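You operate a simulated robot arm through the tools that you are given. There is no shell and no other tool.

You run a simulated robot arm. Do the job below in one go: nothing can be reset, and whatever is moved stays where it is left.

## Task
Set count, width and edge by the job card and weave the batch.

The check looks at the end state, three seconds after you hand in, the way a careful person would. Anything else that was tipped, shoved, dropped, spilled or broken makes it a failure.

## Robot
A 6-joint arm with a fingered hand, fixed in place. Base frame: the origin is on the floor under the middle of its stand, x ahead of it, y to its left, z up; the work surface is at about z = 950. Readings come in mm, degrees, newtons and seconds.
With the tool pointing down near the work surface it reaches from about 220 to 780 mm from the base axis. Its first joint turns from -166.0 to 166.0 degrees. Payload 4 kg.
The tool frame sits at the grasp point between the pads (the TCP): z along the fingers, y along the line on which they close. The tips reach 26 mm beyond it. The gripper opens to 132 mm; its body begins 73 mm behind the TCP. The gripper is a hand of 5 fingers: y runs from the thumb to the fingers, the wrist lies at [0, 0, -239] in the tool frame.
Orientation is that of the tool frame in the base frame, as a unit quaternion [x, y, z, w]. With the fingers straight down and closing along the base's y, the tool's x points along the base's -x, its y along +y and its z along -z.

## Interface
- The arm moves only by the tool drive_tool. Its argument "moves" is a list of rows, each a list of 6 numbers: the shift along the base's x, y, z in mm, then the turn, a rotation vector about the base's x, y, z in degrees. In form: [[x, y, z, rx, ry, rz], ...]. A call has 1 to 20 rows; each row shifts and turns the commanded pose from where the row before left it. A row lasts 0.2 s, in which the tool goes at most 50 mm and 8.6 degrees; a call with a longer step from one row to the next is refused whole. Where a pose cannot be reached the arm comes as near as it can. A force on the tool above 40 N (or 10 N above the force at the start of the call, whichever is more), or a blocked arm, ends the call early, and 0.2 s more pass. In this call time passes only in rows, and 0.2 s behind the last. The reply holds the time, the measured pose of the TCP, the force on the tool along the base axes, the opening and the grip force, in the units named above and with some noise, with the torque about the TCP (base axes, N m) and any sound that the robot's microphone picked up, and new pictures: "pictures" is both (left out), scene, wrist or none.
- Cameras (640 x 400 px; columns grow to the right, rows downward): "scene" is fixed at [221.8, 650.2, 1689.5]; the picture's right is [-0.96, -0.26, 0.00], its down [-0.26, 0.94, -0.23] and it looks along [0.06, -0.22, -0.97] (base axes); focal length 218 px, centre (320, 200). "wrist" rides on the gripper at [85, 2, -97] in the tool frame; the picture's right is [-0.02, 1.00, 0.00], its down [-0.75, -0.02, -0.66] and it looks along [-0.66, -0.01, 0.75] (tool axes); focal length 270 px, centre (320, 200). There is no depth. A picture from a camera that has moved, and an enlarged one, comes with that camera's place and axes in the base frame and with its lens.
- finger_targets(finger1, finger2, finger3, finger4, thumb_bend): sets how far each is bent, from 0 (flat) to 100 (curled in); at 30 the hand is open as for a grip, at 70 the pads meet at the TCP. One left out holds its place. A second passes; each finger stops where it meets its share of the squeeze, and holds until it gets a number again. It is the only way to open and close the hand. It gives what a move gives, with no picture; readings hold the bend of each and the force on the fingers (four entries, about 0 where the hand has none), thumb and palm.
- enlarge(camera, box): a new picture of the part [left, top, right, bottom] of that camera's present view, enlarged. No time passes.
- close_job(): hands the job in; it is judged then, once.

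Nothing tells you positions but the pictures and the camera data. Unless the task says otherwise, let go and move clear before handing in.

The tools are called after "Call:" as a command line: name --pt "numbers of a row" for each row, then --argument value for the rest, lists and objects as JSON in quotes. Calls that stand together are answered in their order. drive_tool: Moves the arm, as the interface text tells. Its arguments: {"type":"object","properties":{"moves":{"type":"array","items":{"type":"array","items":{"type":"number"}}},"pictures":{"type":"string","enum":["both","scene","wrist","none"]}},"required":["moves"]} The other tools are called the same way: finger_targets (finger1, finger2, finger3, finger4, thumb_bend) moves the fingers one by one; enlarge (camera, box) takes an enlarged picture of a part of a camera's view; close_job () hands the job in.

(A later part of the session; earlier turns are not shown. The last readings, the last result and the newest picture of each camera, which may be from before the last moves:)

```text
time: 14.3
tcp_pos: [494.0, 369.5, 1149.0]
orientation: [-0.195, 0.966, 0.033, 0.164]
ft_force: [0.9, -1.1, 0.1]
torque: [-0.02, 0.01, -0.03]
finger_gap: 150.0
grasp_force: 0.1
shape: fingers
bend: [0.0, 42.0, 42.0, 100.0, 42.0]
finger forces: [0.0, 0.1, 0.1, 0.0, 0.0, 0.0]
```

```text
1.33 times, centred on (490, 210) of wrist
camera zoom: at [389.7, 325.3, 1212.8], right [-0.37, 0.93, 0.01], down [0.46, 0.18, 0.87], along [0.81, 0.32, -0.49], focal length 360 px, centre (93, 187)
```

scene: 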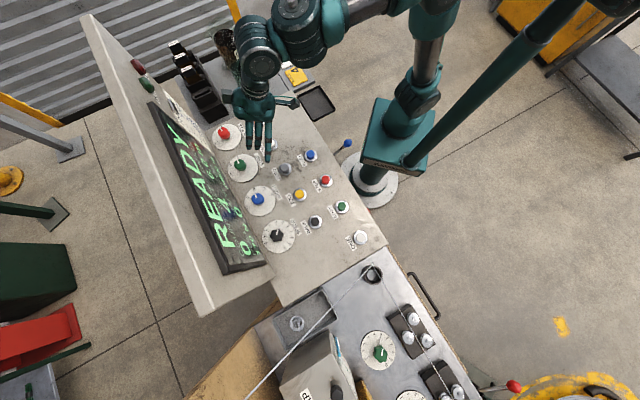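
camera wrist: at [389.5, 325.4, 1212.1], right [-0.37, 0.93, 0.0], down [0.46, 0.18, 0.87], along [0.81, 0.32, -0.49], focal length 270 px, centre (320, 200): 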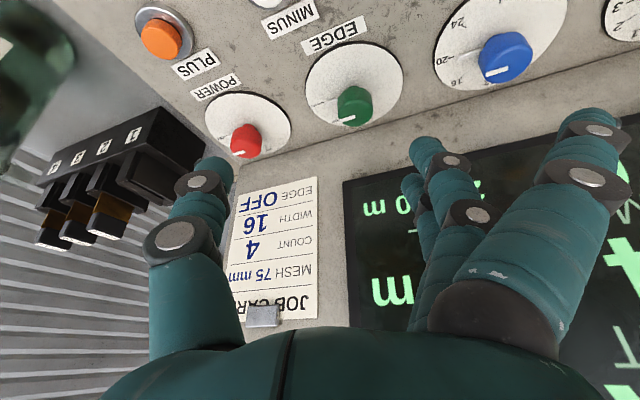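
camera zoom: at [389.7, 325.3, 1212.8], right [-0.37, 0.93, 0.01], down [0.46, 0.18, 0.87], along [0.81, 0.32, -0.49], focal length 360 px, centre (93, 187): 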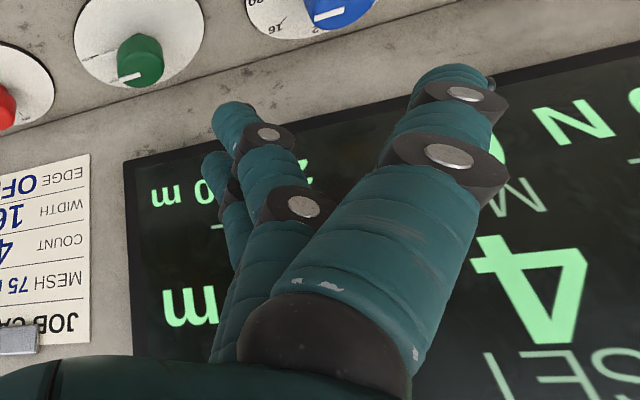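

Finger 4 isn't drawn but reacts, so I'll treat it as real and keep it curled. I'll refine the knob position with close zooms of the green knob from both cameras.

Call:
enlarge --camera "wrist" --box '[295, 35, 415, 135]'

Call:
enlarge --camera "scene" --box '[218, 145, 268, 185]'

Call:
enlarge --camera "wrist" --box '[425, 0, 575, 100]'

Call:
enlarge --camera "scene" --box '[235, 180, 285, 220]'

```text
4.00 times, centred on (355, 85) of wrist
camera zoom: at [389.7, 325.3, 1212.8], right [-0.37, 0.93, 0.01], down [0.46, 0.18, 0.87], along [0.81, 0.32, -0.49], focal length 1081 px, centre (180, 660)
```

zoom: 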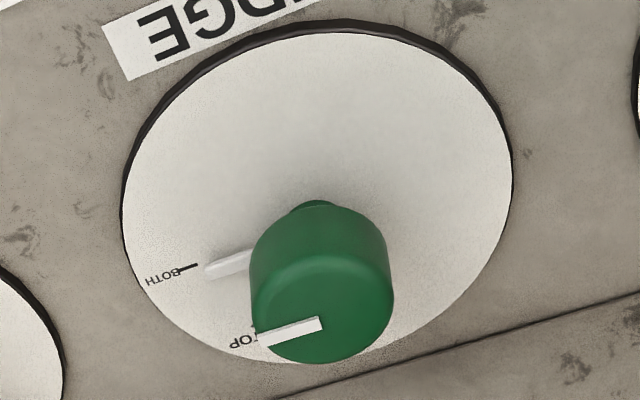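

```text
10.00 times, centred on (243, 165) of scene
camera zoom: at [221.8, 650.2, 1689.5], right [-0.96, -0.26, 0.0], down [-0.26, 0.94, -0.23], along [0.06, -0.22, -0.97], focal length 2176 px, centre (1090, 550)
```

zoom: 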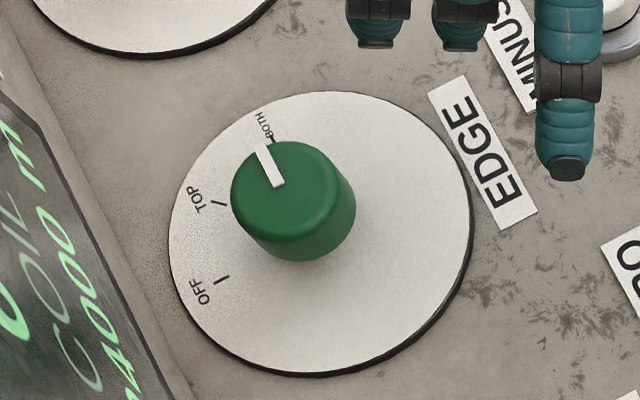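

```text
4.00 times, centred on (500, 50) of wrist
camera zoom: at [389.7, 325.3, 1212.8], right [-0.37, 0.93, 0.01], down [0.46, 0.18, 0.87], along [0.81, 0.32, -0.49], focal length 1081 px, centre (-400, 800)
```

zoom: 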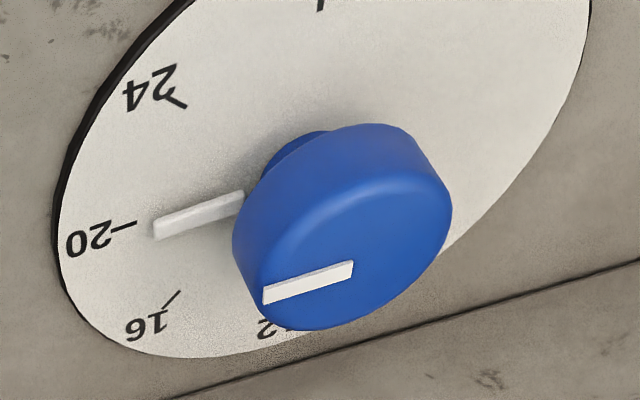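

```text
10.00 times, centred on (260, 200) of scene
camera zoom: at [221.8, 650.2, 1689.5], right [-0.96, -0.26, 0.0], down [-0.26, 0.94, -0.23], along [0.06, -0.22, -0.97], focal length 2176 px, centre (920, 200)
```

zoom: 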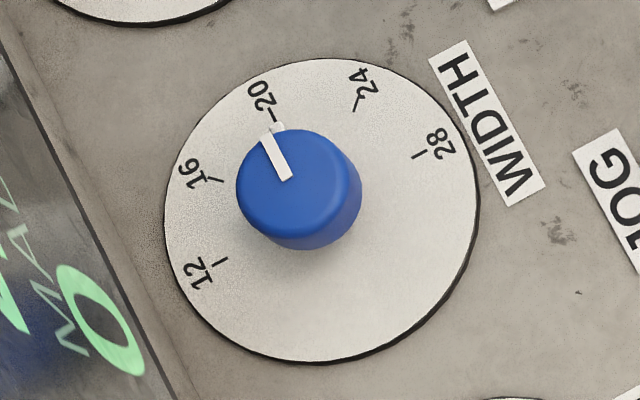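

The EDGE axis is about (565,442), with its cap spanning z 972–989 above a low pointer bar; the WIDTH axis is about (466,540). I'll yaw back to -10° for more wall clearance, keep finger 4 curled, and move over EDGE slowly.

Call:
drive_tool --pt "0 0 0 0 0 6" --pt "0 0 0 0 0 6" --pt "17 17.5 0 0 0 0" --pt "17 17.5 0 0 0 0" --pt "17 17.5 0 0 0 0" --pt "16.6 17.6 0 0 0 0"

Call:
enlarge --camera "scene" --box '[190, 90, 290, 190]'

```text
time: 15.7
tcp_pos: [561.3, 439.9, 1150.6]
orientation: [-0.295, 0.94, 0.05, 0.161]
ft_force: [-0.2, -0.1, 0.8]
torque: [-0.03, -0.01, 0.01]
finger_gap: 150.3
grasp_force: 0.0
shape: fingers
bend: [0.0, 42.0, 42.0, 100.0, 42.0]
finger forces: [0.0, 0.0, 0.1, 0.0, 0.0, 0.0]
camera wrist: at [468.1, 376.4, 1214.0], right [-0.56, 0.83, 0.01], down [0.41, 0.27, 0.87], along [0.72, 0.49, -0.49], focal length 270 px, centre (320, 200)
```

scene: 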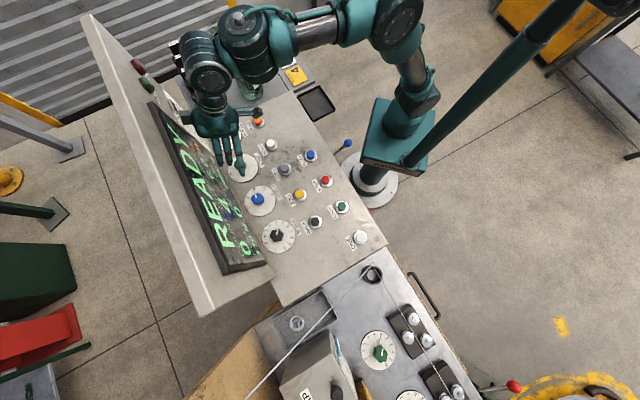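
wrist: 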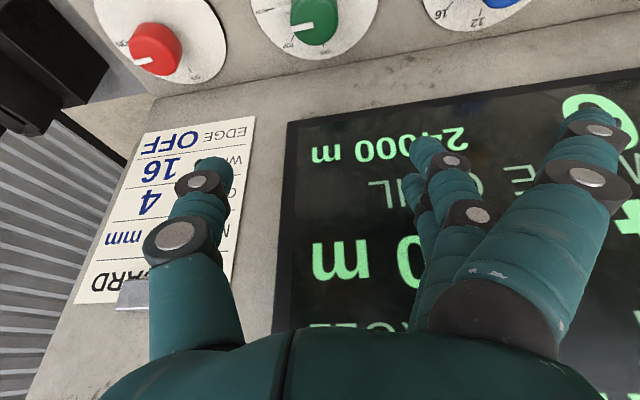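

```text
4.00 times, centred on (240, 140) of scene
camera zoom: at [221.8, 650.2, 1689.5], right [-0.96, -0.26, 0.0], down [-0.26, 0.94, -0.23], along [0.06, -0.22, -0.97], focal length 870 px, centre (640, 440)
```

zoom: 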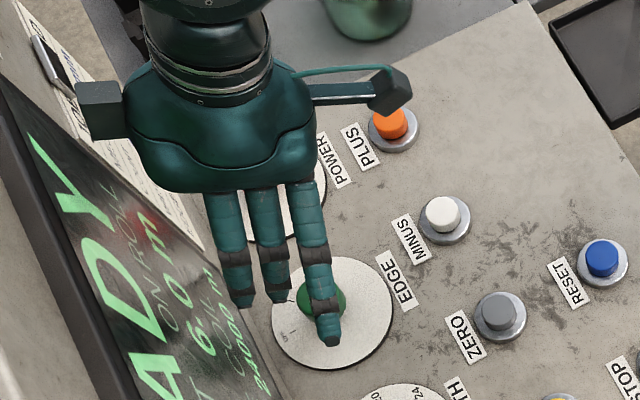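

No contact now. Lowering over the EDGE knob to about 30 mm above the grip height.

Call:
drive_tool --pt "0 0 -30 0 0 0" --pt "0 0 -30 0 0 0" --pt "0 0 -30 0 0 0" --pt "0 0 -20 0 0 0" --pt "0 0 -15 0 0 0"

Call:
enlarge --camera "wrist" --box '[170, 80, 470, 280]'

Call:
enlarge --camera "scene" --box '[200, 110, 290, 190]'

```text
time: 16.9
tcp_pos: [561.5, 439.4, 1023.8]
orientation: [-0.295, 0.94, 0.05, 0.161]
ft_force: [0.1, -0.3, -0.2]
torque: [-0.03, 0.0, -0.01]
finger_gap: 150.3
grasp_force: 0.0
shape: fingers
bend: [0.0, 42.0, 42.0, 100.0, 42.0]
finger forces: [0.0, 0.0, 0.0, 0.0, 0.0, 0.0]
camera wrist: at [468.6, 376.2, 1088.0], right [-0.56, 0.83, 0.0], down [0.41, 0.27, 0.87], along [0.72, 0.49, -0.49], focal length 270 px, centre (320, 200)
```

scene: 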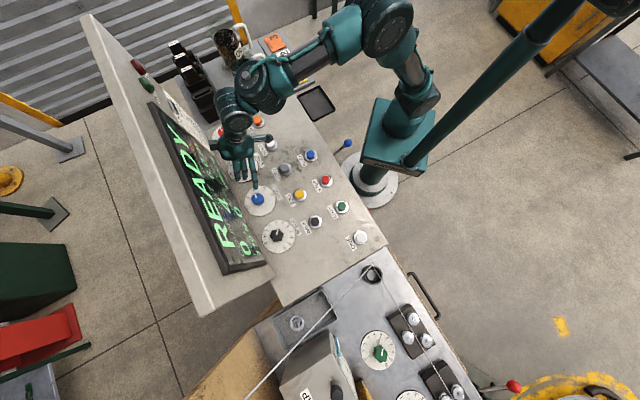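
wrist: 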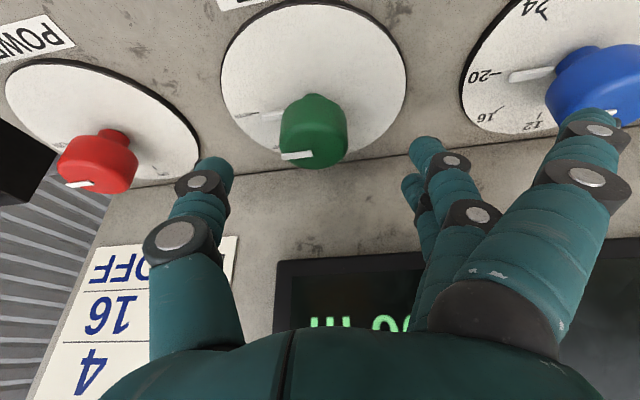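

```text
2.00 times, centred on (320, 180) of wrist
camera zoom: at [468.6, 376.2, 1088.0], right [-0.56, 0.83, 0.0], down [0.41, 0.27, 0.87], along [0.72, 0.49, -0.49], focal length 541 px, centre (320, 240)
```

zoom: 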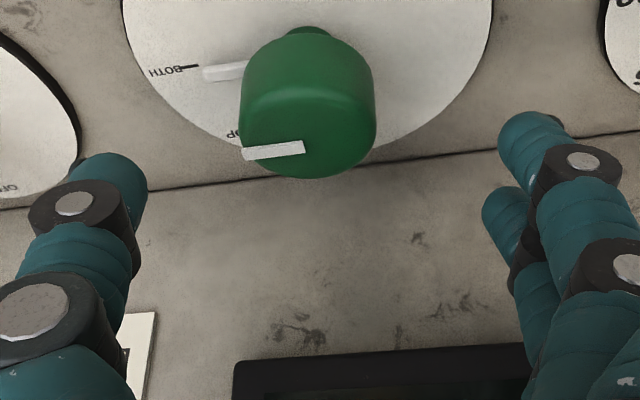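

```text
5.00 times, centred on (245, 150) of scene
camera zoom: at [221.8, 650.2, 1689.5], right [-0.96, -0.26, 0.0], down [-0.26, 0.94, -0.23], along [0.06, -0.22, -0.97], focal length 1088 px, centre (695, 450)
```

zoom: 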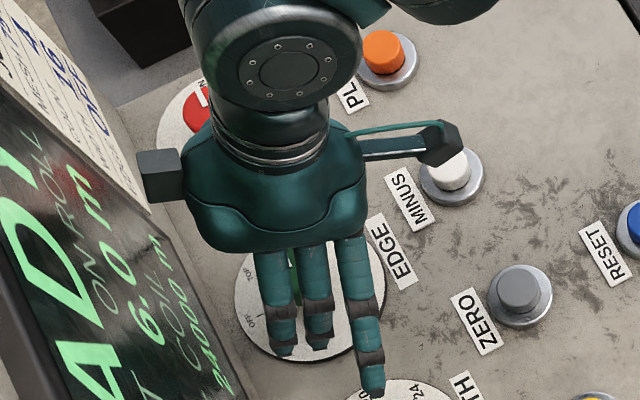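

The knob is centred between thumb and fingers. Lowering to the grip height.

Call:
drive_tool --pt "0 0 -10 0 0 0" --pt "0 0 -10 0 0 0" --pt "0 0 -7 0 0 0" --pt "0 0 -5 0 0 0"

Call:
enlarge --camera "wrist" --box '[170, 80, 470, 280]'

Call:
enlarge --camera "scene" --box '[200, 110, 290, 190]'

```text
time: 17.9
tcp_pos: [561.7, 439.3, 990.7]
orientation: [-0.295, 0.941, 0.05, 0.161]
ft_force: [0.2, -0.2, 0.3]
torque: [0.0, 0.01, 0.03]
finger_gap: 150.2
grasp_force: 0.1
shape: fingers
bend: [0.0, 42.0, 42.0, 100.0, 42.0]
finger forces: [0.0, 0.0, 0.0, 0.1, 0.0, 0.0]
camera wrist: at [468.8, 375.8, 1055.9], right [-0.56, 0.83, 0.01], down [0.41, 0.27, 0.87], along [0.72, 0.49, -0.49], focal length 270 px, centre (320, 200)
```

scene: 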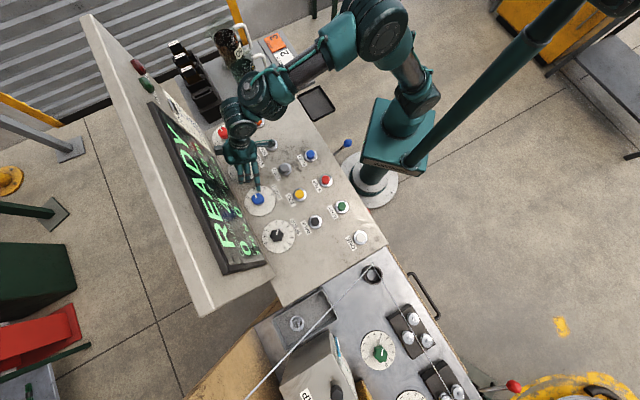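
wrist: 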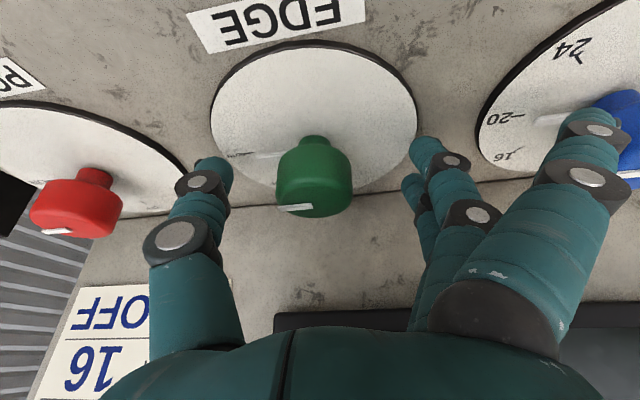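

```text
2.00 times, centred on (320, 180) of wrist
camera zoom: at [468.8, 375.8, 1055.9], right [-0.56, 0.83, 0.01], down [0.41, 0.27, 0.87], along [0.72, 0.49, -0.49], focal length 541 px, centre (320, 240)
```

zoom: 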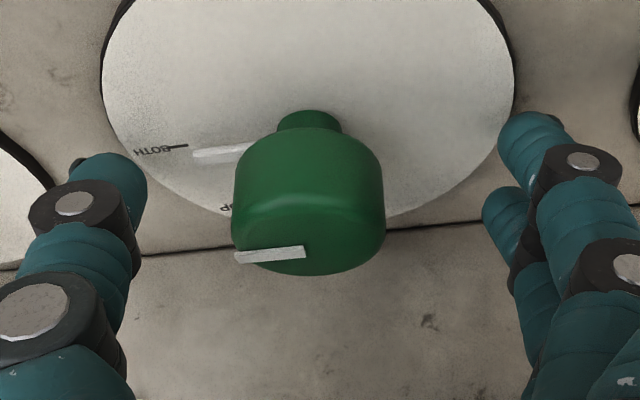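

```text
5.00 times, centred on (245, 150) of scene
camera zoom: at [221.8, 650.2, 1689.5], right [-0.96, -0.26, 0.0], down [-0.26, 0.94, -0.23], along [0.06, -0.22, -0.97], focal length 1088 px, centre (695, 450)
```

zoom: 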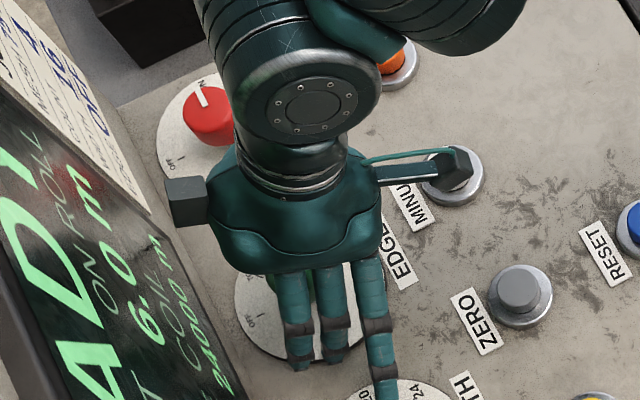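

Clear on all sides, with the fingers either side of the cap. Closing thumb, finger 2 and finger 3 on the knob.

Call:
finger_targets --finger2 70 --finger3 70 --thumb_bend 70

Call:
enlarge --camera "wrist" --box '[170, 80, 470, 280]'

```text
time: 18.9
tcp_pos: [562.9, 439.5, 990.5]
orientation: [-0.295, 0.941, 0.049, 0.161]
ft_force: [7.9, -2.7, -7.8]
torque: [-0.02, -0.1, 0.01]
finger_gap: 122.7
grasp_force: 12.7
shape: fingers
bend: [0.0, 63.0, 64.0, 100.0, 63.0]
finger forces: [0.0, 5.2, 4.2, 0.0, 15.7, 0.2]
```

```text
2.00 times, centred on (320, 180) of wrist
camera zoom: at [469.1, 375.7, 1055.6], right [-0.55, 0.83, 0.0], down [0.41, 0.27, 0.87], along [0.72, 0.48, -0.49], focal length 541 px, centre (320, 240)
```

zoom: 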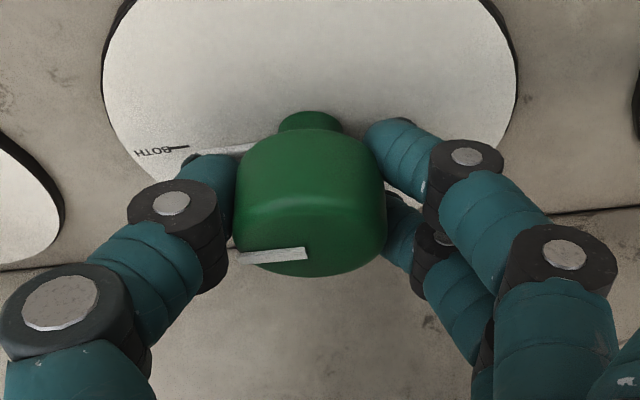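

Good grip: thumb 15.7 N against fingers 2 and 3. Turning 15° counter-clockwise first to see that the knob follows.

Call:
drive_tool --pt "0.3 -0.1 0 0 0 5" --pt "0.3 -0.1 0 0 0 5" --pt "0.3 -0.2 0 0 0 5" --pictures "wrist"

Call:
enlarge --camera "wrist" --box '[170, 80, 470, 280]'

```text
time: 19.7
tcp_pos: [562.5, 438.5, 991.1]
orientation: [-0.417, 0.894, 0.07, 0.152]
ft_force: [1.3, -5.5, -10.8]
torque: [-0.1, 0.02, -0.04]
finger_gap: 122.8
grasp_force: 12.2
shape: fingers
bend: [0.0, 63.0, 65.0, 100.0, 63.0]
finger forces: [0.0, 7.7, 3.4, 0.0, 13.7, 0.0]
camera wrist: at [489.0, 353.4, 1055.9], right [-0.75, 0.66, 0.01], down [0.33, 0.37, 0.87], along [0.57, 0.66, -0.49], focal length 270 px, centre (320, 200)
```

wrist: 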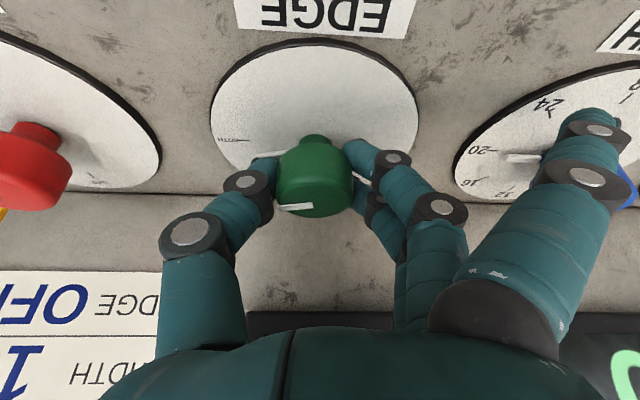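

```text
2.00 times, centred on (320, 180) of wrist
camera zoom: at [489.0, 353.4, 1055.9], right [-0.75, 0.66, 0.01], down [0.33, 0.37, 0.87], along [0.57, 0.66, -0.49], focal length 541 px, centre (320, 240)
```

zoom: 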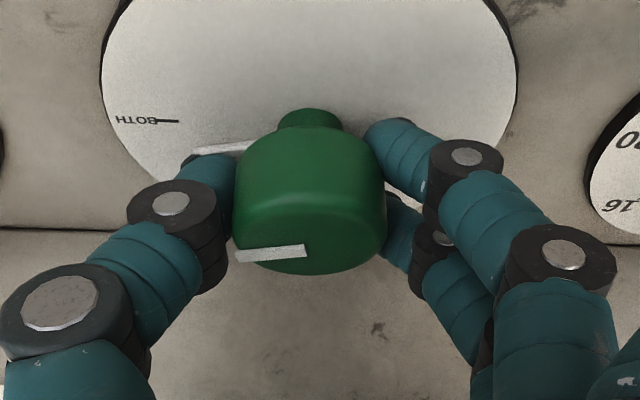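

The knob follows the hand: the pointer has left BOTH. Turning another 30° to reach TOP.

Call:
drive_tool --pt "0.3 -0.2 0 0 0 5" --pt "0.3 -0.2 0 0 0 5" --pt "0.3 -0.2 0 0 0 5" --pt "0.3 -0.2 0 0 0 5" --pt "0.3 -0.2 0 0 0 5" --pt "0.3 -0.2 0 0 0 5"

Call:
enlarge --camera "wrist" --box '[170, 80, 470, 280]'

Call:
enlarge --camera "scene" --box '[180, 90, 290, 190]'

```text
time: 21.1
tcp_pos: [564.7, 437.9, 991.4]
orientation: [-0.633, 0.755, 0.107, 0.129]
ft_force: [0.4, -4.4, -10.7]
torque: [-0.13, -0.04, -0.01]
finger_gap: 121.0
grasp_force: 12.0
shape: fingers
bend: [0.0, 62.0, 64.0, 100.0, 65.0]
finger forces: [0.1, 9.0, 4.4, 0.0, 11.2, 0.0]
camera wrist: at [543.0, 327.0, 1056.0], right [-0.98, 0.19, 0.0], down [0.1, 0.48, 0.87], along [0.17, 0.85, -0.49], focal length 270 px, centre (320, 200)
```

scene: 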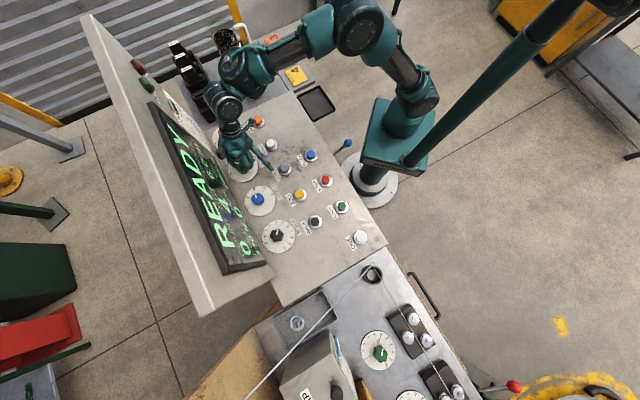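
wrist: 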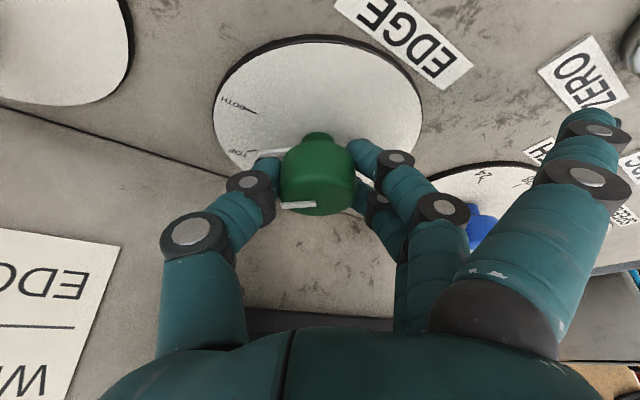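

```text
2.00 times, centred on (320, 180) of wrist
camera zoom: at [543.0, 327.0, 1056.0], right [-0.98, 0.19, 0.0], down [0.1, 0.48, 0.87], along [0.17, 0.85, -0.49], focal length 541 px, centre (320, 240)
```

zoom: 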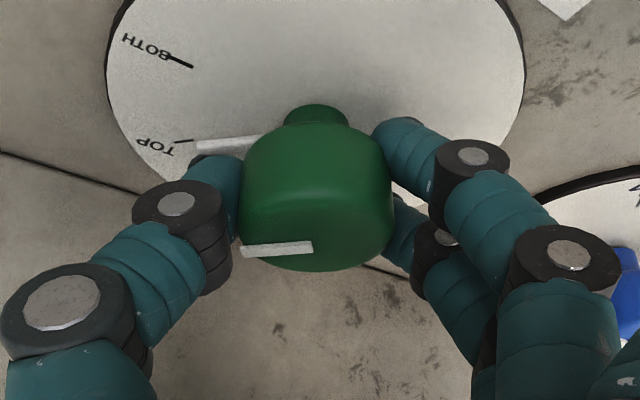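

```text
4.00 times, centred on (235, 140) of scene
camera zoom: at [221.8, 650.2, 1689.5], right [-0.96, -0.26, 0.0], down [-0.26, 0.94, -0.23], along [0.06, -0.22, -0.97], focal length 870 px, centre (660, 440)
```

zoom: 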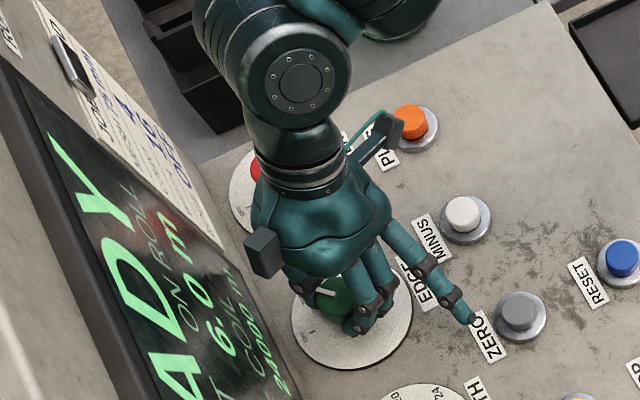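

The pointer is now at TOP. I'll open, swing the hand back 45° around the knob without touching it, and regrip.

Call:
finger_targets --finger2 42 --finger3 42 --thumb_bend 42

Call:
drive_tool --pt "-0.4 0.2 0 0 0 -6" --pt "-0.4 0.2 0 0 0 -6" --pt "-0.4 0.2 0 0 0 -6" --pt "-0.4 0.2 0 0 0 -6" --pt "-0.3 0.2 0 0 0 -6" --pt "-0.3 0.2 0 0 0 -6" --pt "-0.3 0.1 0 0 0 -6" --pt "-0.2 0.1 0 0 0 -3"

Call:
enlarge --camera "wrist" --box '[170, 80, 470, 280]'

```text
time: 22.1
tcp_pos: [564.4, 438.3, 991.4]
orientation: [-0.633, 0.756, 0.106, 0.129]
ft_force: [0.4, 0.1, 0.1]
torque: [0.0, 0.0, 0.0]
finger_gap: 149.6
grasp_force: 0.1
shape: fingers
bend: [0.0, 42.0, 42.0, 100.0, 42.0]
finger forces: [0.1, 0.1, 0.0, 0.0, 0.1, 0.1]
```

```text
time: 23.9
tcp_pos: [562.4, 438.9, 992.0]
orientation: [-0.295, 0.941, 0.05, 0.16]
ft_force: [-0.7, 0.2, 0.1]
torque: [0.01, 0.0, 0.0]
finger_gap: 149.5
grasp_force: 0.0
shape: fingers
bend: [0.0, 42.0, 42.0, 100.0, 42.0]
finger forces: [0.0, 0.0, 0.1, 0.0, 0.0, 0.0]
camera wrist: at [468.7, 376.0, 1055.8], right [-0.55, 0.83, 0.0], down [0.41, 0.27, 0.87], along [0.72, 0.48, -0.49], focal length 270 px, centre (320, 200)
```

scene: 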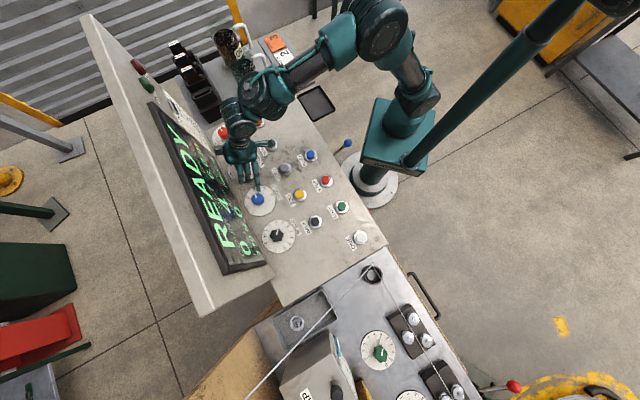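
wrist: 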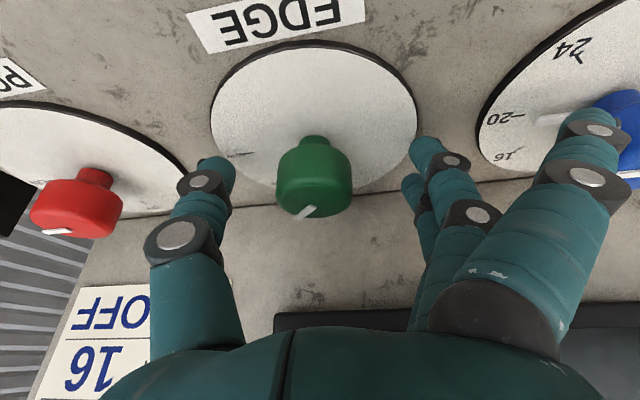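

```text
2.00 times, centred on (320, 180) of wrist
camera zoom: at [468.7, 376.0, 1055.8], right [-0.55, 0.83, 0.0], down [0.41, 0.27, 0.87], along [0.72, 0.48, -0.49], focal length 541 px, centre (320, 240)
```

zoom: 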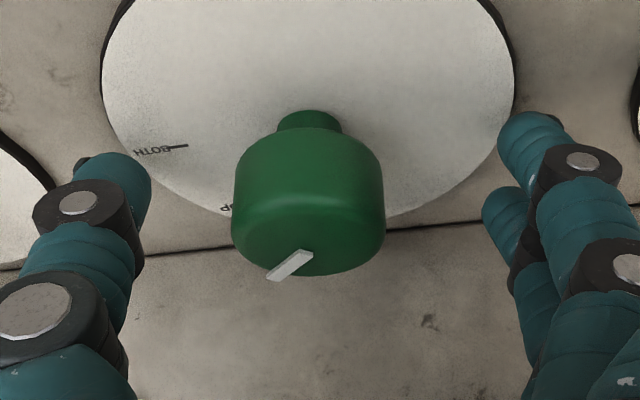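

The white mark has moved 45°, to TOP. Regripping and turning another 45° to OFF.

Call:
finger_targets --finger2 70 --finger3 70 --thumb_bend 70

Call:
drive_tool --pt "0.3 -0.1 0 0 0 5" --pt "0.3 -0.1 0 0 0 5" --pt "0.3 -0.2 0 0 0 5" --pt "0.3 -0.2 0 0 0 5" --pt "0.3 -0.2 0 0 0 5" --pt "0.3 -0.2 0 0 0 5" --pt "0.3 -0.2 0 0 0 5" --pt "0.3 -0.2 0 0 0 5" --pt "0.3 -0.2 0 0 0 5"

Call:
enlarge --camera "wrist" --box '[170, 80, 470, 280]'

Call:
enlarge --camera "scene" --box '[200, 130, 270, 190]'

```text
time: 24.9
tcp_pos: [561.8, 440.6, 989.8]
orientation: [-0.294, 0.941, 0.049, 0.16]
ft_force: [8.5, -3.6, -7.6]
torque: [-0.06, -0.1, 0.02]
finger_gap: 122.5
grasp_force: 12.2
shape: fingers
bend: [0.0, 63.0, 64.0, 100.0, 63.0]
finger forces: [0.1, 5.2, 4.2, 0.1, 15.6, 0.0]
```

```text
time: 26.9
tcp_pos: [565.2, 436.7, 991.4]
orientation: [-0.633, 0.756, 0.108, 0.129]
ft_force: [-1.3, -7.0, -12.0]
torque: [-0.18, 0.02, 0.01]
finger_gap: 120.9
grasp_force: 12.5
shape: fingers
bend: [0.0, 62.0, 64.0, 100.0, 64.0]
finger forces: [0.1, 9.0, 4.4, 0.0, 10.9, 0.0]
camera wrist: at [543.2, 326.8, 1055.9], right [-0.98, 0.19, 0.0], down [0.1, 0.48, 0.87], along [0.17, 0.85, -0.49], focal length 270 px, centre (320, 200)
```

scene: 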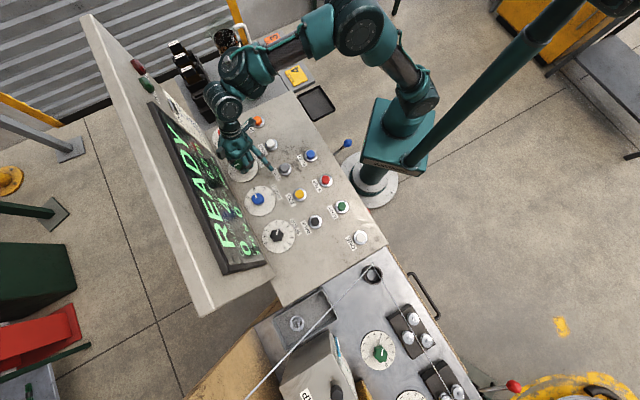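
wrist: 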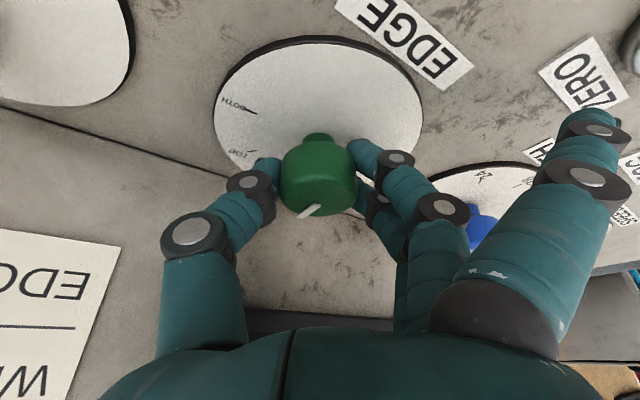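

```text
2.00 times, centred on (320, 180) of wrist
camera zoom: at [543.2, 326.8, 1055.9], right [-0.98, 0.19, 0.0], down [0.1, 0.48, 0.87], along [0.17, 0.85, -0.49], focal length 541 px, centre (320, 240)
```

zoom: 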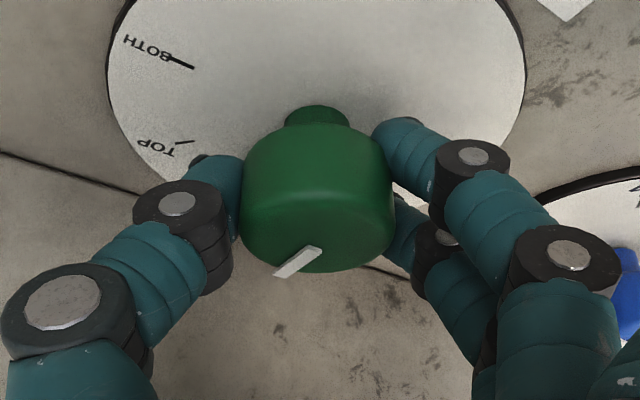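

```text
6.67 times, centred on (235, 160) of scene
camera zoom: at [221.8, 650.2, 1689.5], right [-0.96, -0.26, 0.0], down [-0.26, 0.94, -0.23], along [0.06, -0.22, -0.97], focal length 1450 px, centre (887, 467)
```

zoom: 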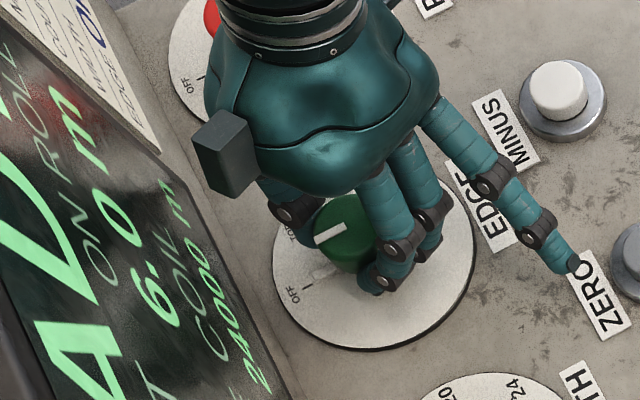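

The pointer looks to be at OFF. I'll open, lift straight up and move away from the wall to check it.

Call:
finger_targets --finger2 42 --finger3 42 --thumb_bend 42

Call:
drive_tool --pt "0 0 15 0 0 0" --pt "0 0 30 0 0 0" --pt "0 0 35 0 0 0" --pt "-20 -20 35 0 0 0" --pt "-30 -30 35 0 0 0" --pt "-30 -30 10 0 0 0"

Call:
enlarge --camera "scene" --box '[215, 145, 265, 185]'

Call:
enlarge --camera "wrist" --box '[170, 0, 470, 200]'

```text
time: 27.9
tcp_pos: [564.3, 438.9, 992.1]
orientation: [-0.633, 0.756, 0.107, 0.13]
ft_force: [0.6, -0.1, 0.1]
torque: [-0.01, -0.01, -0.02]
finger_gap: 149.5
grasp_force: 0.1
shape: fingers
bend: [0.0, 42.0, 42.0, 100.0, 42.0]
finger forces: [0.2, 0.0, 0.0, 0.0, 0.0, 0.1]
```

```text
refused: row 5 steps farther than a row can; nothing moved
```

```text
10.00 times, centred on (240, 165) of scene
camera zoom: at [221.8, 650.2, 1689.5], right [-0.96, -0.26, 0.0], down [-0.26, 0.94, -0.23], along [0.06, -0.22, -0.97], focal length 2176 px, centre (1120, 550)
```

zoom: 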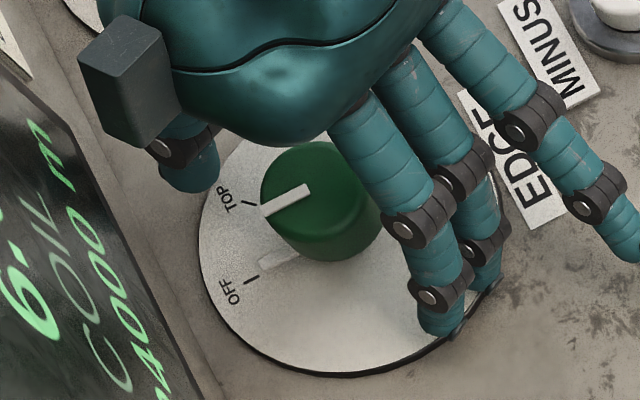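

```text
2.00 times, centred on (320, 100) of wrist
camera zoom: at [542.9, 326.9, 1056.1], right [-0.98, 0.2, 0.0], down [0.1, 0.48, 0.87], along [0.17, 0.85, -0.49], focal length 541 px, centre (320, 400)
```

zoom: 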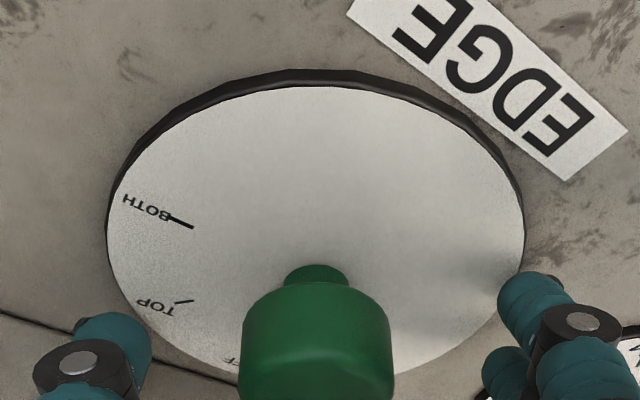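

The pointer looks very near OFF; one step in my move was too long, so I'll redo the lift in shorter steps and check it again.

Call:
drive_tool --pt "0 0 15 0 0 0" --pt "0 0 30 0 0 0" --pt "0 0 35 0 0 0" --pt "-15 -15 30 0 0 0" --pt "-25 -25 25 0 0 0" --pt "-28 -28 10 0 0 0" --pt "-28 -28 0 0 0 0"

Call:
enlarge --camera "scene" --box '[215, 145, 265, 185]'

Call:
enlarge --camera "wrist" --box '[170, 0, 470, 200]'

```text
time: 29.5
tcp_pos: [469.0, 341.4, 1135.8]
orientation: [-0.632, 0.756, 0.107, 0.129]
ft_force: [-0.2, 0.6, 0.1]
torque: [-0.01, -0.02, 0.03]
finger_gap: 149.6
grasp_force: 0.0
shape: fingers
bend: [0.0, 42.0, 42.0, 100.0, 42.0]
finger forces: [0.0, 0.0, 0.0, 0.0, 0.1, 0.0]
camera wrist: at [447.0, 230.8, 1200.6], right [-0.98, 0.2, 0.01], down [0.1, 0.48, 0.87], along [0.17, 0.85, -0.49], focal length 270 px, centre (320, 200)
```

scene: 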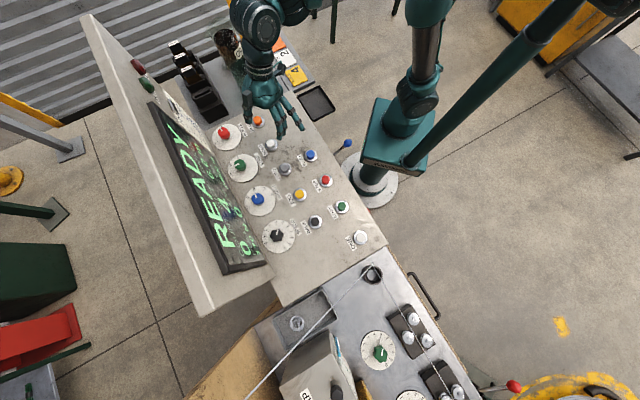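
wrist: 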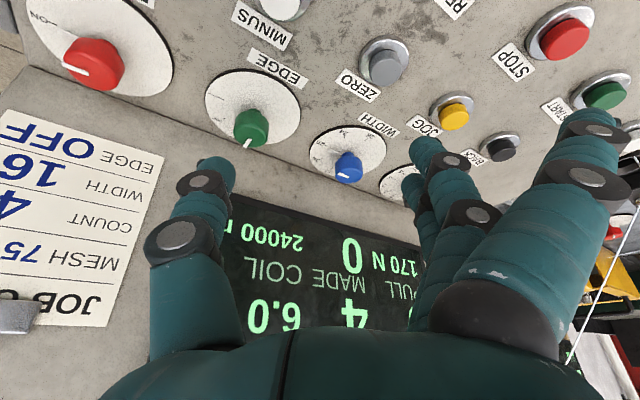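

```text
10.00 times, centred on (240, 165) of scene
camera zoom: at [221.8, 650.2, 1689.5], right [-0.96, -0.26, 0.0], down [-0.26, 0.94, -0.23], along [0.06, -0.22, -0.97], focal length 2176 px, centre (1120, 550)
```

zoom: 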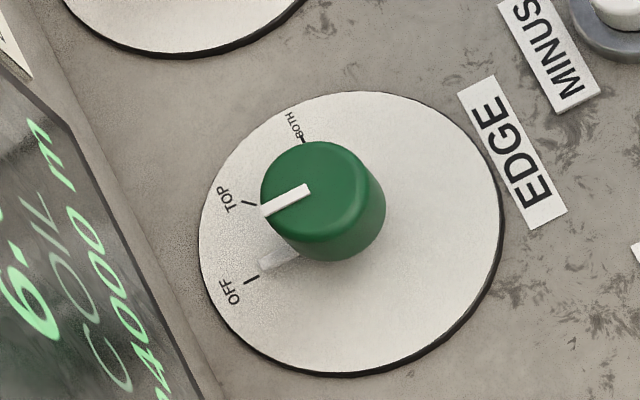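

```text
2.00 times, centred on (320, 100) of wrist
camera zoom: at [447.0, 230.8, 1200.6], right [-0.98, 0.2, 0.01], down [0.1, 0.48, 0.87], along [0.17, 0.85, -0.49], focal length 541 px, centre (320, 400)
```

zoom: 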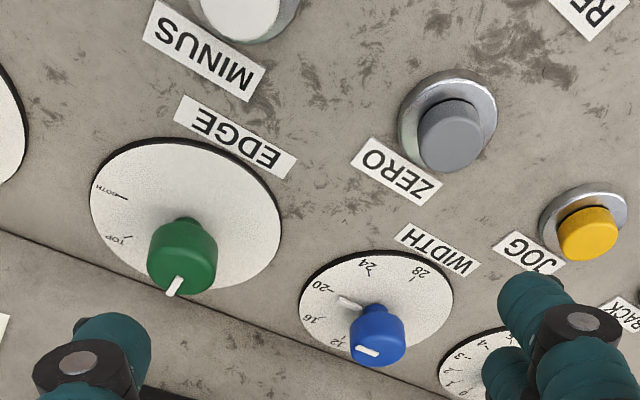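

EDGE's mark now reads +45.7° in base angle, exactly 90° from the start, so it is at OFF. Next is WIDTH at about (466.4,540.3): I'll yaw back to -10° and hover over it.

Call:
drive_tool --pt "-0.75 24.6 0 0 0 -5.625" --pt "-0.75 24.6 0 0 0 -5.625" --pt "-0.75 24.6 0 0 0 -5.625" --pt "-0.75 24.6 0 0 0 -5.625" --pt "-0.75 24.6 0 0 0 -5.625" --pt "-0.75 24.6 0 0 0 -5.625" --pt "-0.75 24.6 0 0 0 -5.625" --pt "-0.75 24.6 0 0 0 -5.625" --pictures "none"

Call:
drive_tool --pt "0 0 -25 0 0 0" --pt "0 0 -30 0 0 0" --pt "0 0 -30 0 0 0" --pt "0 0 -27 0 0 0"

Call:
enlarge --camera "wrist" --box '[170, 80, 470, 280]'

Call:
enlarge --camera "scene" --box '[200, 140, 310, 260]'

```text
time: 31.3
tcp_pos: [463.7, 539.2, 1135.5]
orientation: [-0.294, 0.941, 0.05, 0.161]
ft_force: [0.3, 0.0, 0.0]
torque: [-0.02, -0.01, 0.01]
finger_gap: 149.7
grasp_force: 0.1
shape: fingers
bend: [0.0, 42.0, 42.0, 100.0, 42.0]
finger forces: [0.0, 0.1, 0.0, 0.0, 0.0, 0.1]
```

```text
time: 32.3
tcp_pos: [461.4, 538.2, 1024.1]
orientation: [-0.296, 0.94, 0.05, 0.161]
ft_force: [-0.4, -0.2, 0.1]
torque: [-0.04, 0.01, 0.03]
finger_gap: 149.6
grasp_force: 0.0
shape: fingers
bend: [0.0, 42.0, 42.0, 100.0, 42.0]
finger forces: [0.0, 0.1, 0.0, 0.0, 0.0, 0.0]
camera wrist: at [368.9, 474.6, 1089.0], right [-0.56, 0.83, 0.01], down [0.41, 0.27, 0.87], along [0.72, 0.49, -0.49], focal length 270 px, centre (320, 200)
```

scene: 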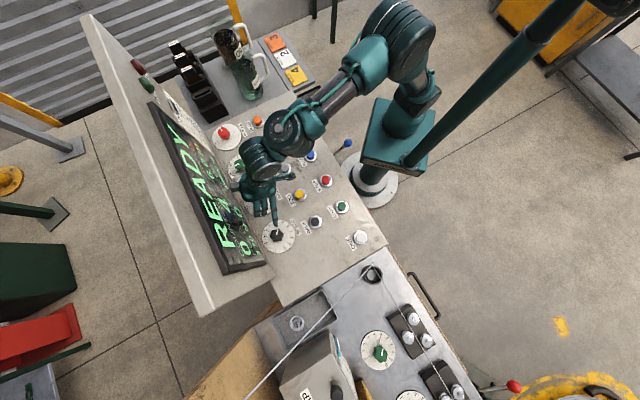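
wrist: 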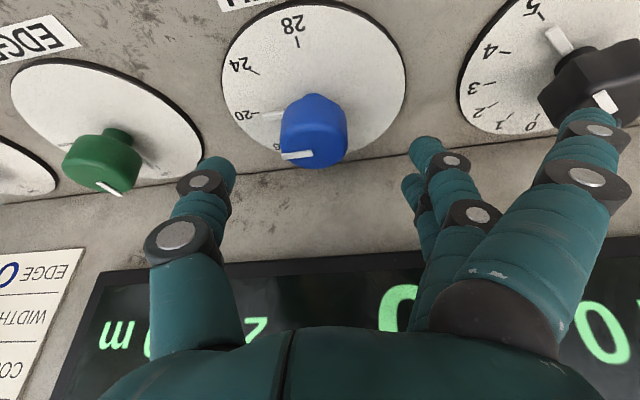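

```text
2.00 times, centred on (320, 180) of wrist
camera zoom: at [368.9, 474.6, 1089.0], right [-0.56, 0.83, 0.01], down [0.41, 0.27, 0.87], along [0.72, 0.49, -0.49], focal length 541 px, centre (320, 240)
```

zoom: 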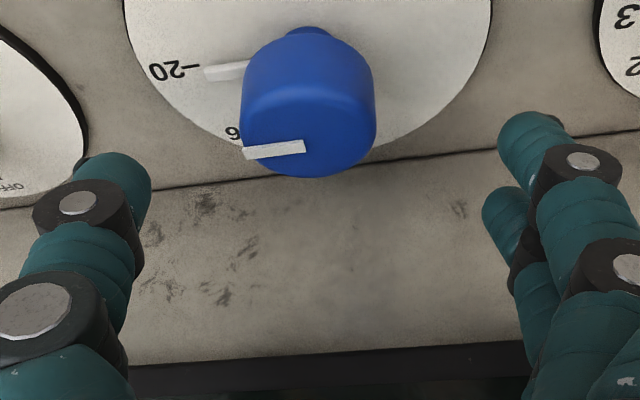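

```text
3.33 times, centred on (255, 200) of scene
camera zoom: at [221.8, 650.2, 1689.5], right [-0.96, -0.26, 0.0], down [-0.26, 0.94, -0.23], along [0.06, -0.22, -0.97], focal length 725 px, centre (537, 200)
```

zoom: 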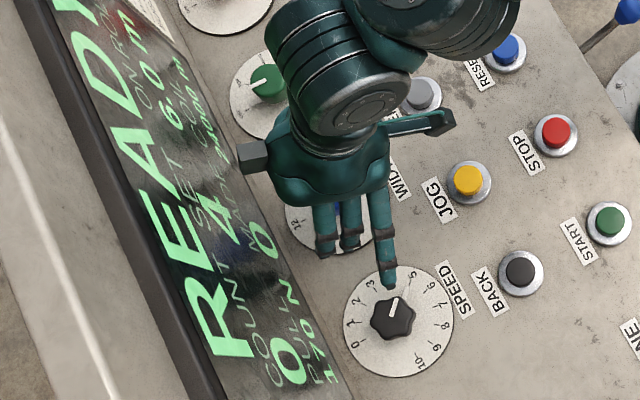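

The view matches the EDGE approach and finger 1 clears the SPEED knob by about 14 mm. Lowering to grip height.

Call:
drive_tool --pt "0 0 -10 0 0 0" --pt "0 0 -10 0 0 0" --pt "0 0 -7 0 0 0" --pt "0 0 -5 0 0 0"

Call:
enlarge --camera "wrist" --box '[170, 80, 470, 280]'

Call:
enlarge --camera "scene" --box '[220, 180, 310, 260]'

```text
time: 33.3
tcp_pos: [462.3, 538.3, 993.0]
orientation: [-0.296, 0.94, 0.05, 0.16]
ft_force: [0.2, 0.0, 0.5]
torque: [-0.01, 0.0, 0.0]
finger_gap: 149.5
grasp_force: 0.1
shape: fingers
bend: [0.0, 42.0, 42.0, 100.0, 42.0]
finger forces: [0.1, 0.0, 0.0, 0.0, 0.1, 0.0]
camera wrist: at [368.9, 474.9, 1056.8], right [-0.56, 0.83, 0.01], down [0.41, 0.27, 0.87], along [0.72, 0.49, -0.49], focal length 270 px, centre (320, 200)
```

scene: 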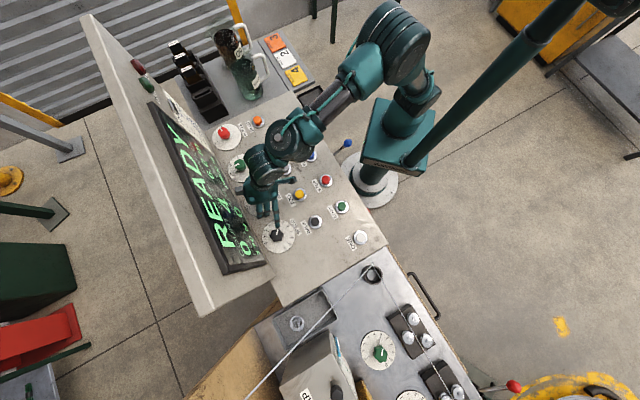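
wrist: 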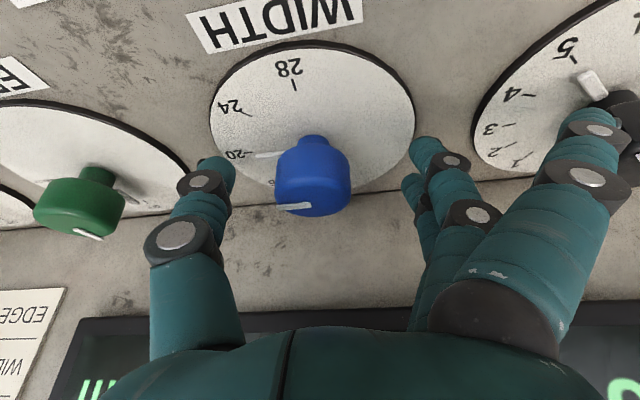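

```text
2.00 times, centred on (320, 180) of wrist
camera zoom: at [368.9, 474.9, 1056.8], right [-0.56, 0.83, 0.01], down [0.41, 0.27, 0.87], along [0.72, 0.49, -0.49], focal length 541 px, centre (320, 240)
```

zoom: 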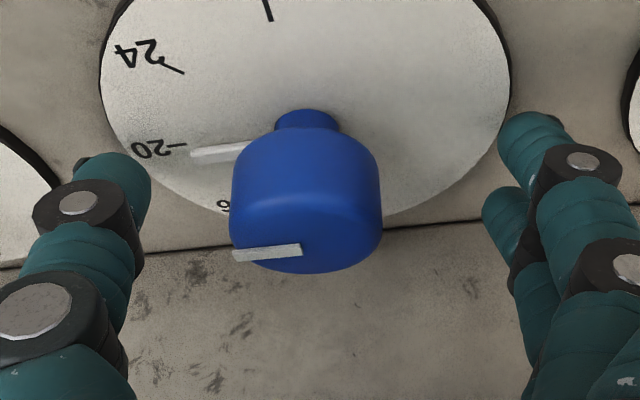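

```text
5.00 times, centred on (265, 220) of scene
camera zoom: at [221.8, 650.2, 1689.5], right [-0.96, -0.26, 0.0], down [-0.26, 0.94, -0.23], along [0.06, -0.22, -0.97], focal length 1088 px, centre (595, 100)
```

zoom: 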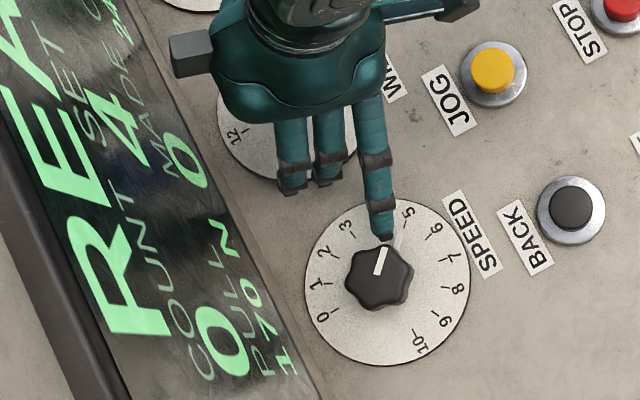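

Finger 1's tip is closer to SPEED's pointer than I'd estimated, roughly 29 mm from its axis, so a full sweep from here is risky. I'll lift, yaw 20° further round away from SPEED, come back down, and turn WIDTH in two half-steps.

Call:
drive_tool --pt "0 0 15 0 0 0" --pt "0 0 30 0 0 0" --pt "0.3 -0.3 0 0 0 7" --pt "0.3 -0.3 0 0 0 7" --pt "0.4 -0.4 0 0 0 6" --pt "0 0 -15 0 0 0" --pt "0 0 -15 0 0 0" --pt "0 0 -10 0 0 0" --pt "0 0 -6 0 0 0"

Call:
enlarge --camera "wrist" --box '[170, 80, 470, 280]'

Call:
enlarge --camera "scene" --box '[220, 180, 310, 260]'

```text
time: 35.3
tcp_pos: [462.2, 538.1, 992.0]
orientation: [-0.454, 0.875, 0.078, 0.15]
ft_force: [-0.1, 0.2, 0.5]
torque: [-0.02, 0.02, 0.02]
finger_gap: 149.4
grasp_force: 0.0
shape: fingers
bend: [0.0, 42.0, 42.0, 100.0, 42.0]
finger forces: [0.0, 0.1, 0.0, 0.0, 0.0, 0.0]
camera wrist: at [396.6, 446.3, 1055.9], right [-0.81, 0.59, 0.0], down [0.29, 0.39, 0.87], along [0.51, 0.7, -0.49], focal length 270 px, centre (320, 200)
```

scene: 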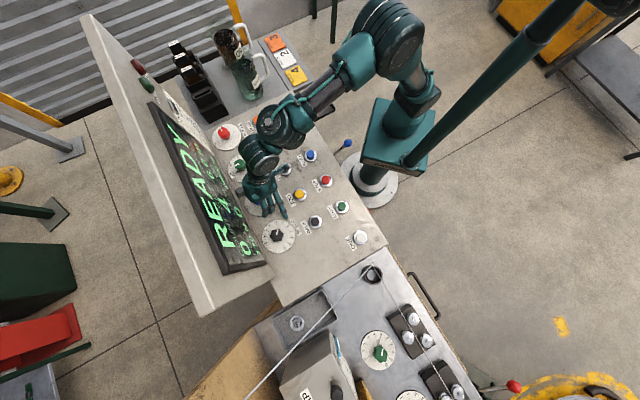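
wrist: 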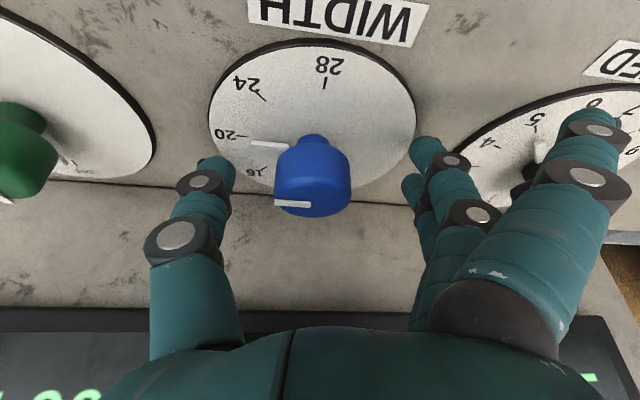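

```text
2.00 times, centred on (320, 180) of wrist
camera zoom: at [396.6, 446.3, 1055.9], right [-0.81, 0.59, 0.0], down [0.29, 0.39, 0.87], along [0.51, 0.7, -0.49], focal length 541 px, centre (320, 240)
```

zoom: 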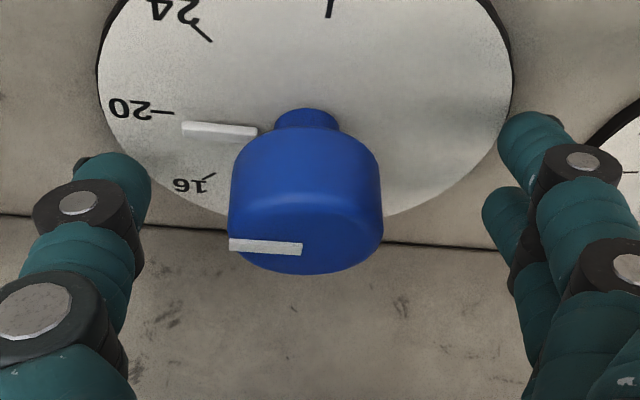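

```text
5.00 times, centred on (265, 220) of scene
camera zoom: at [221.8, 650.2, 1689.5], right [-0.96, -0.26, 0.0], down [-0.26, 0.94, -0.23], along [0.06, -0.22, -0.97], focal length 1088 px, centre (595, 100)
```

zoom: 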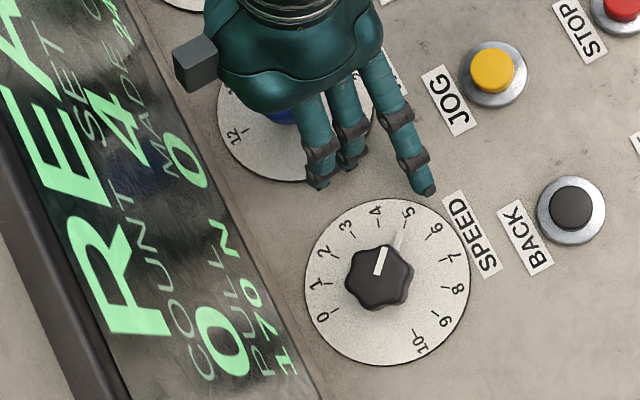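

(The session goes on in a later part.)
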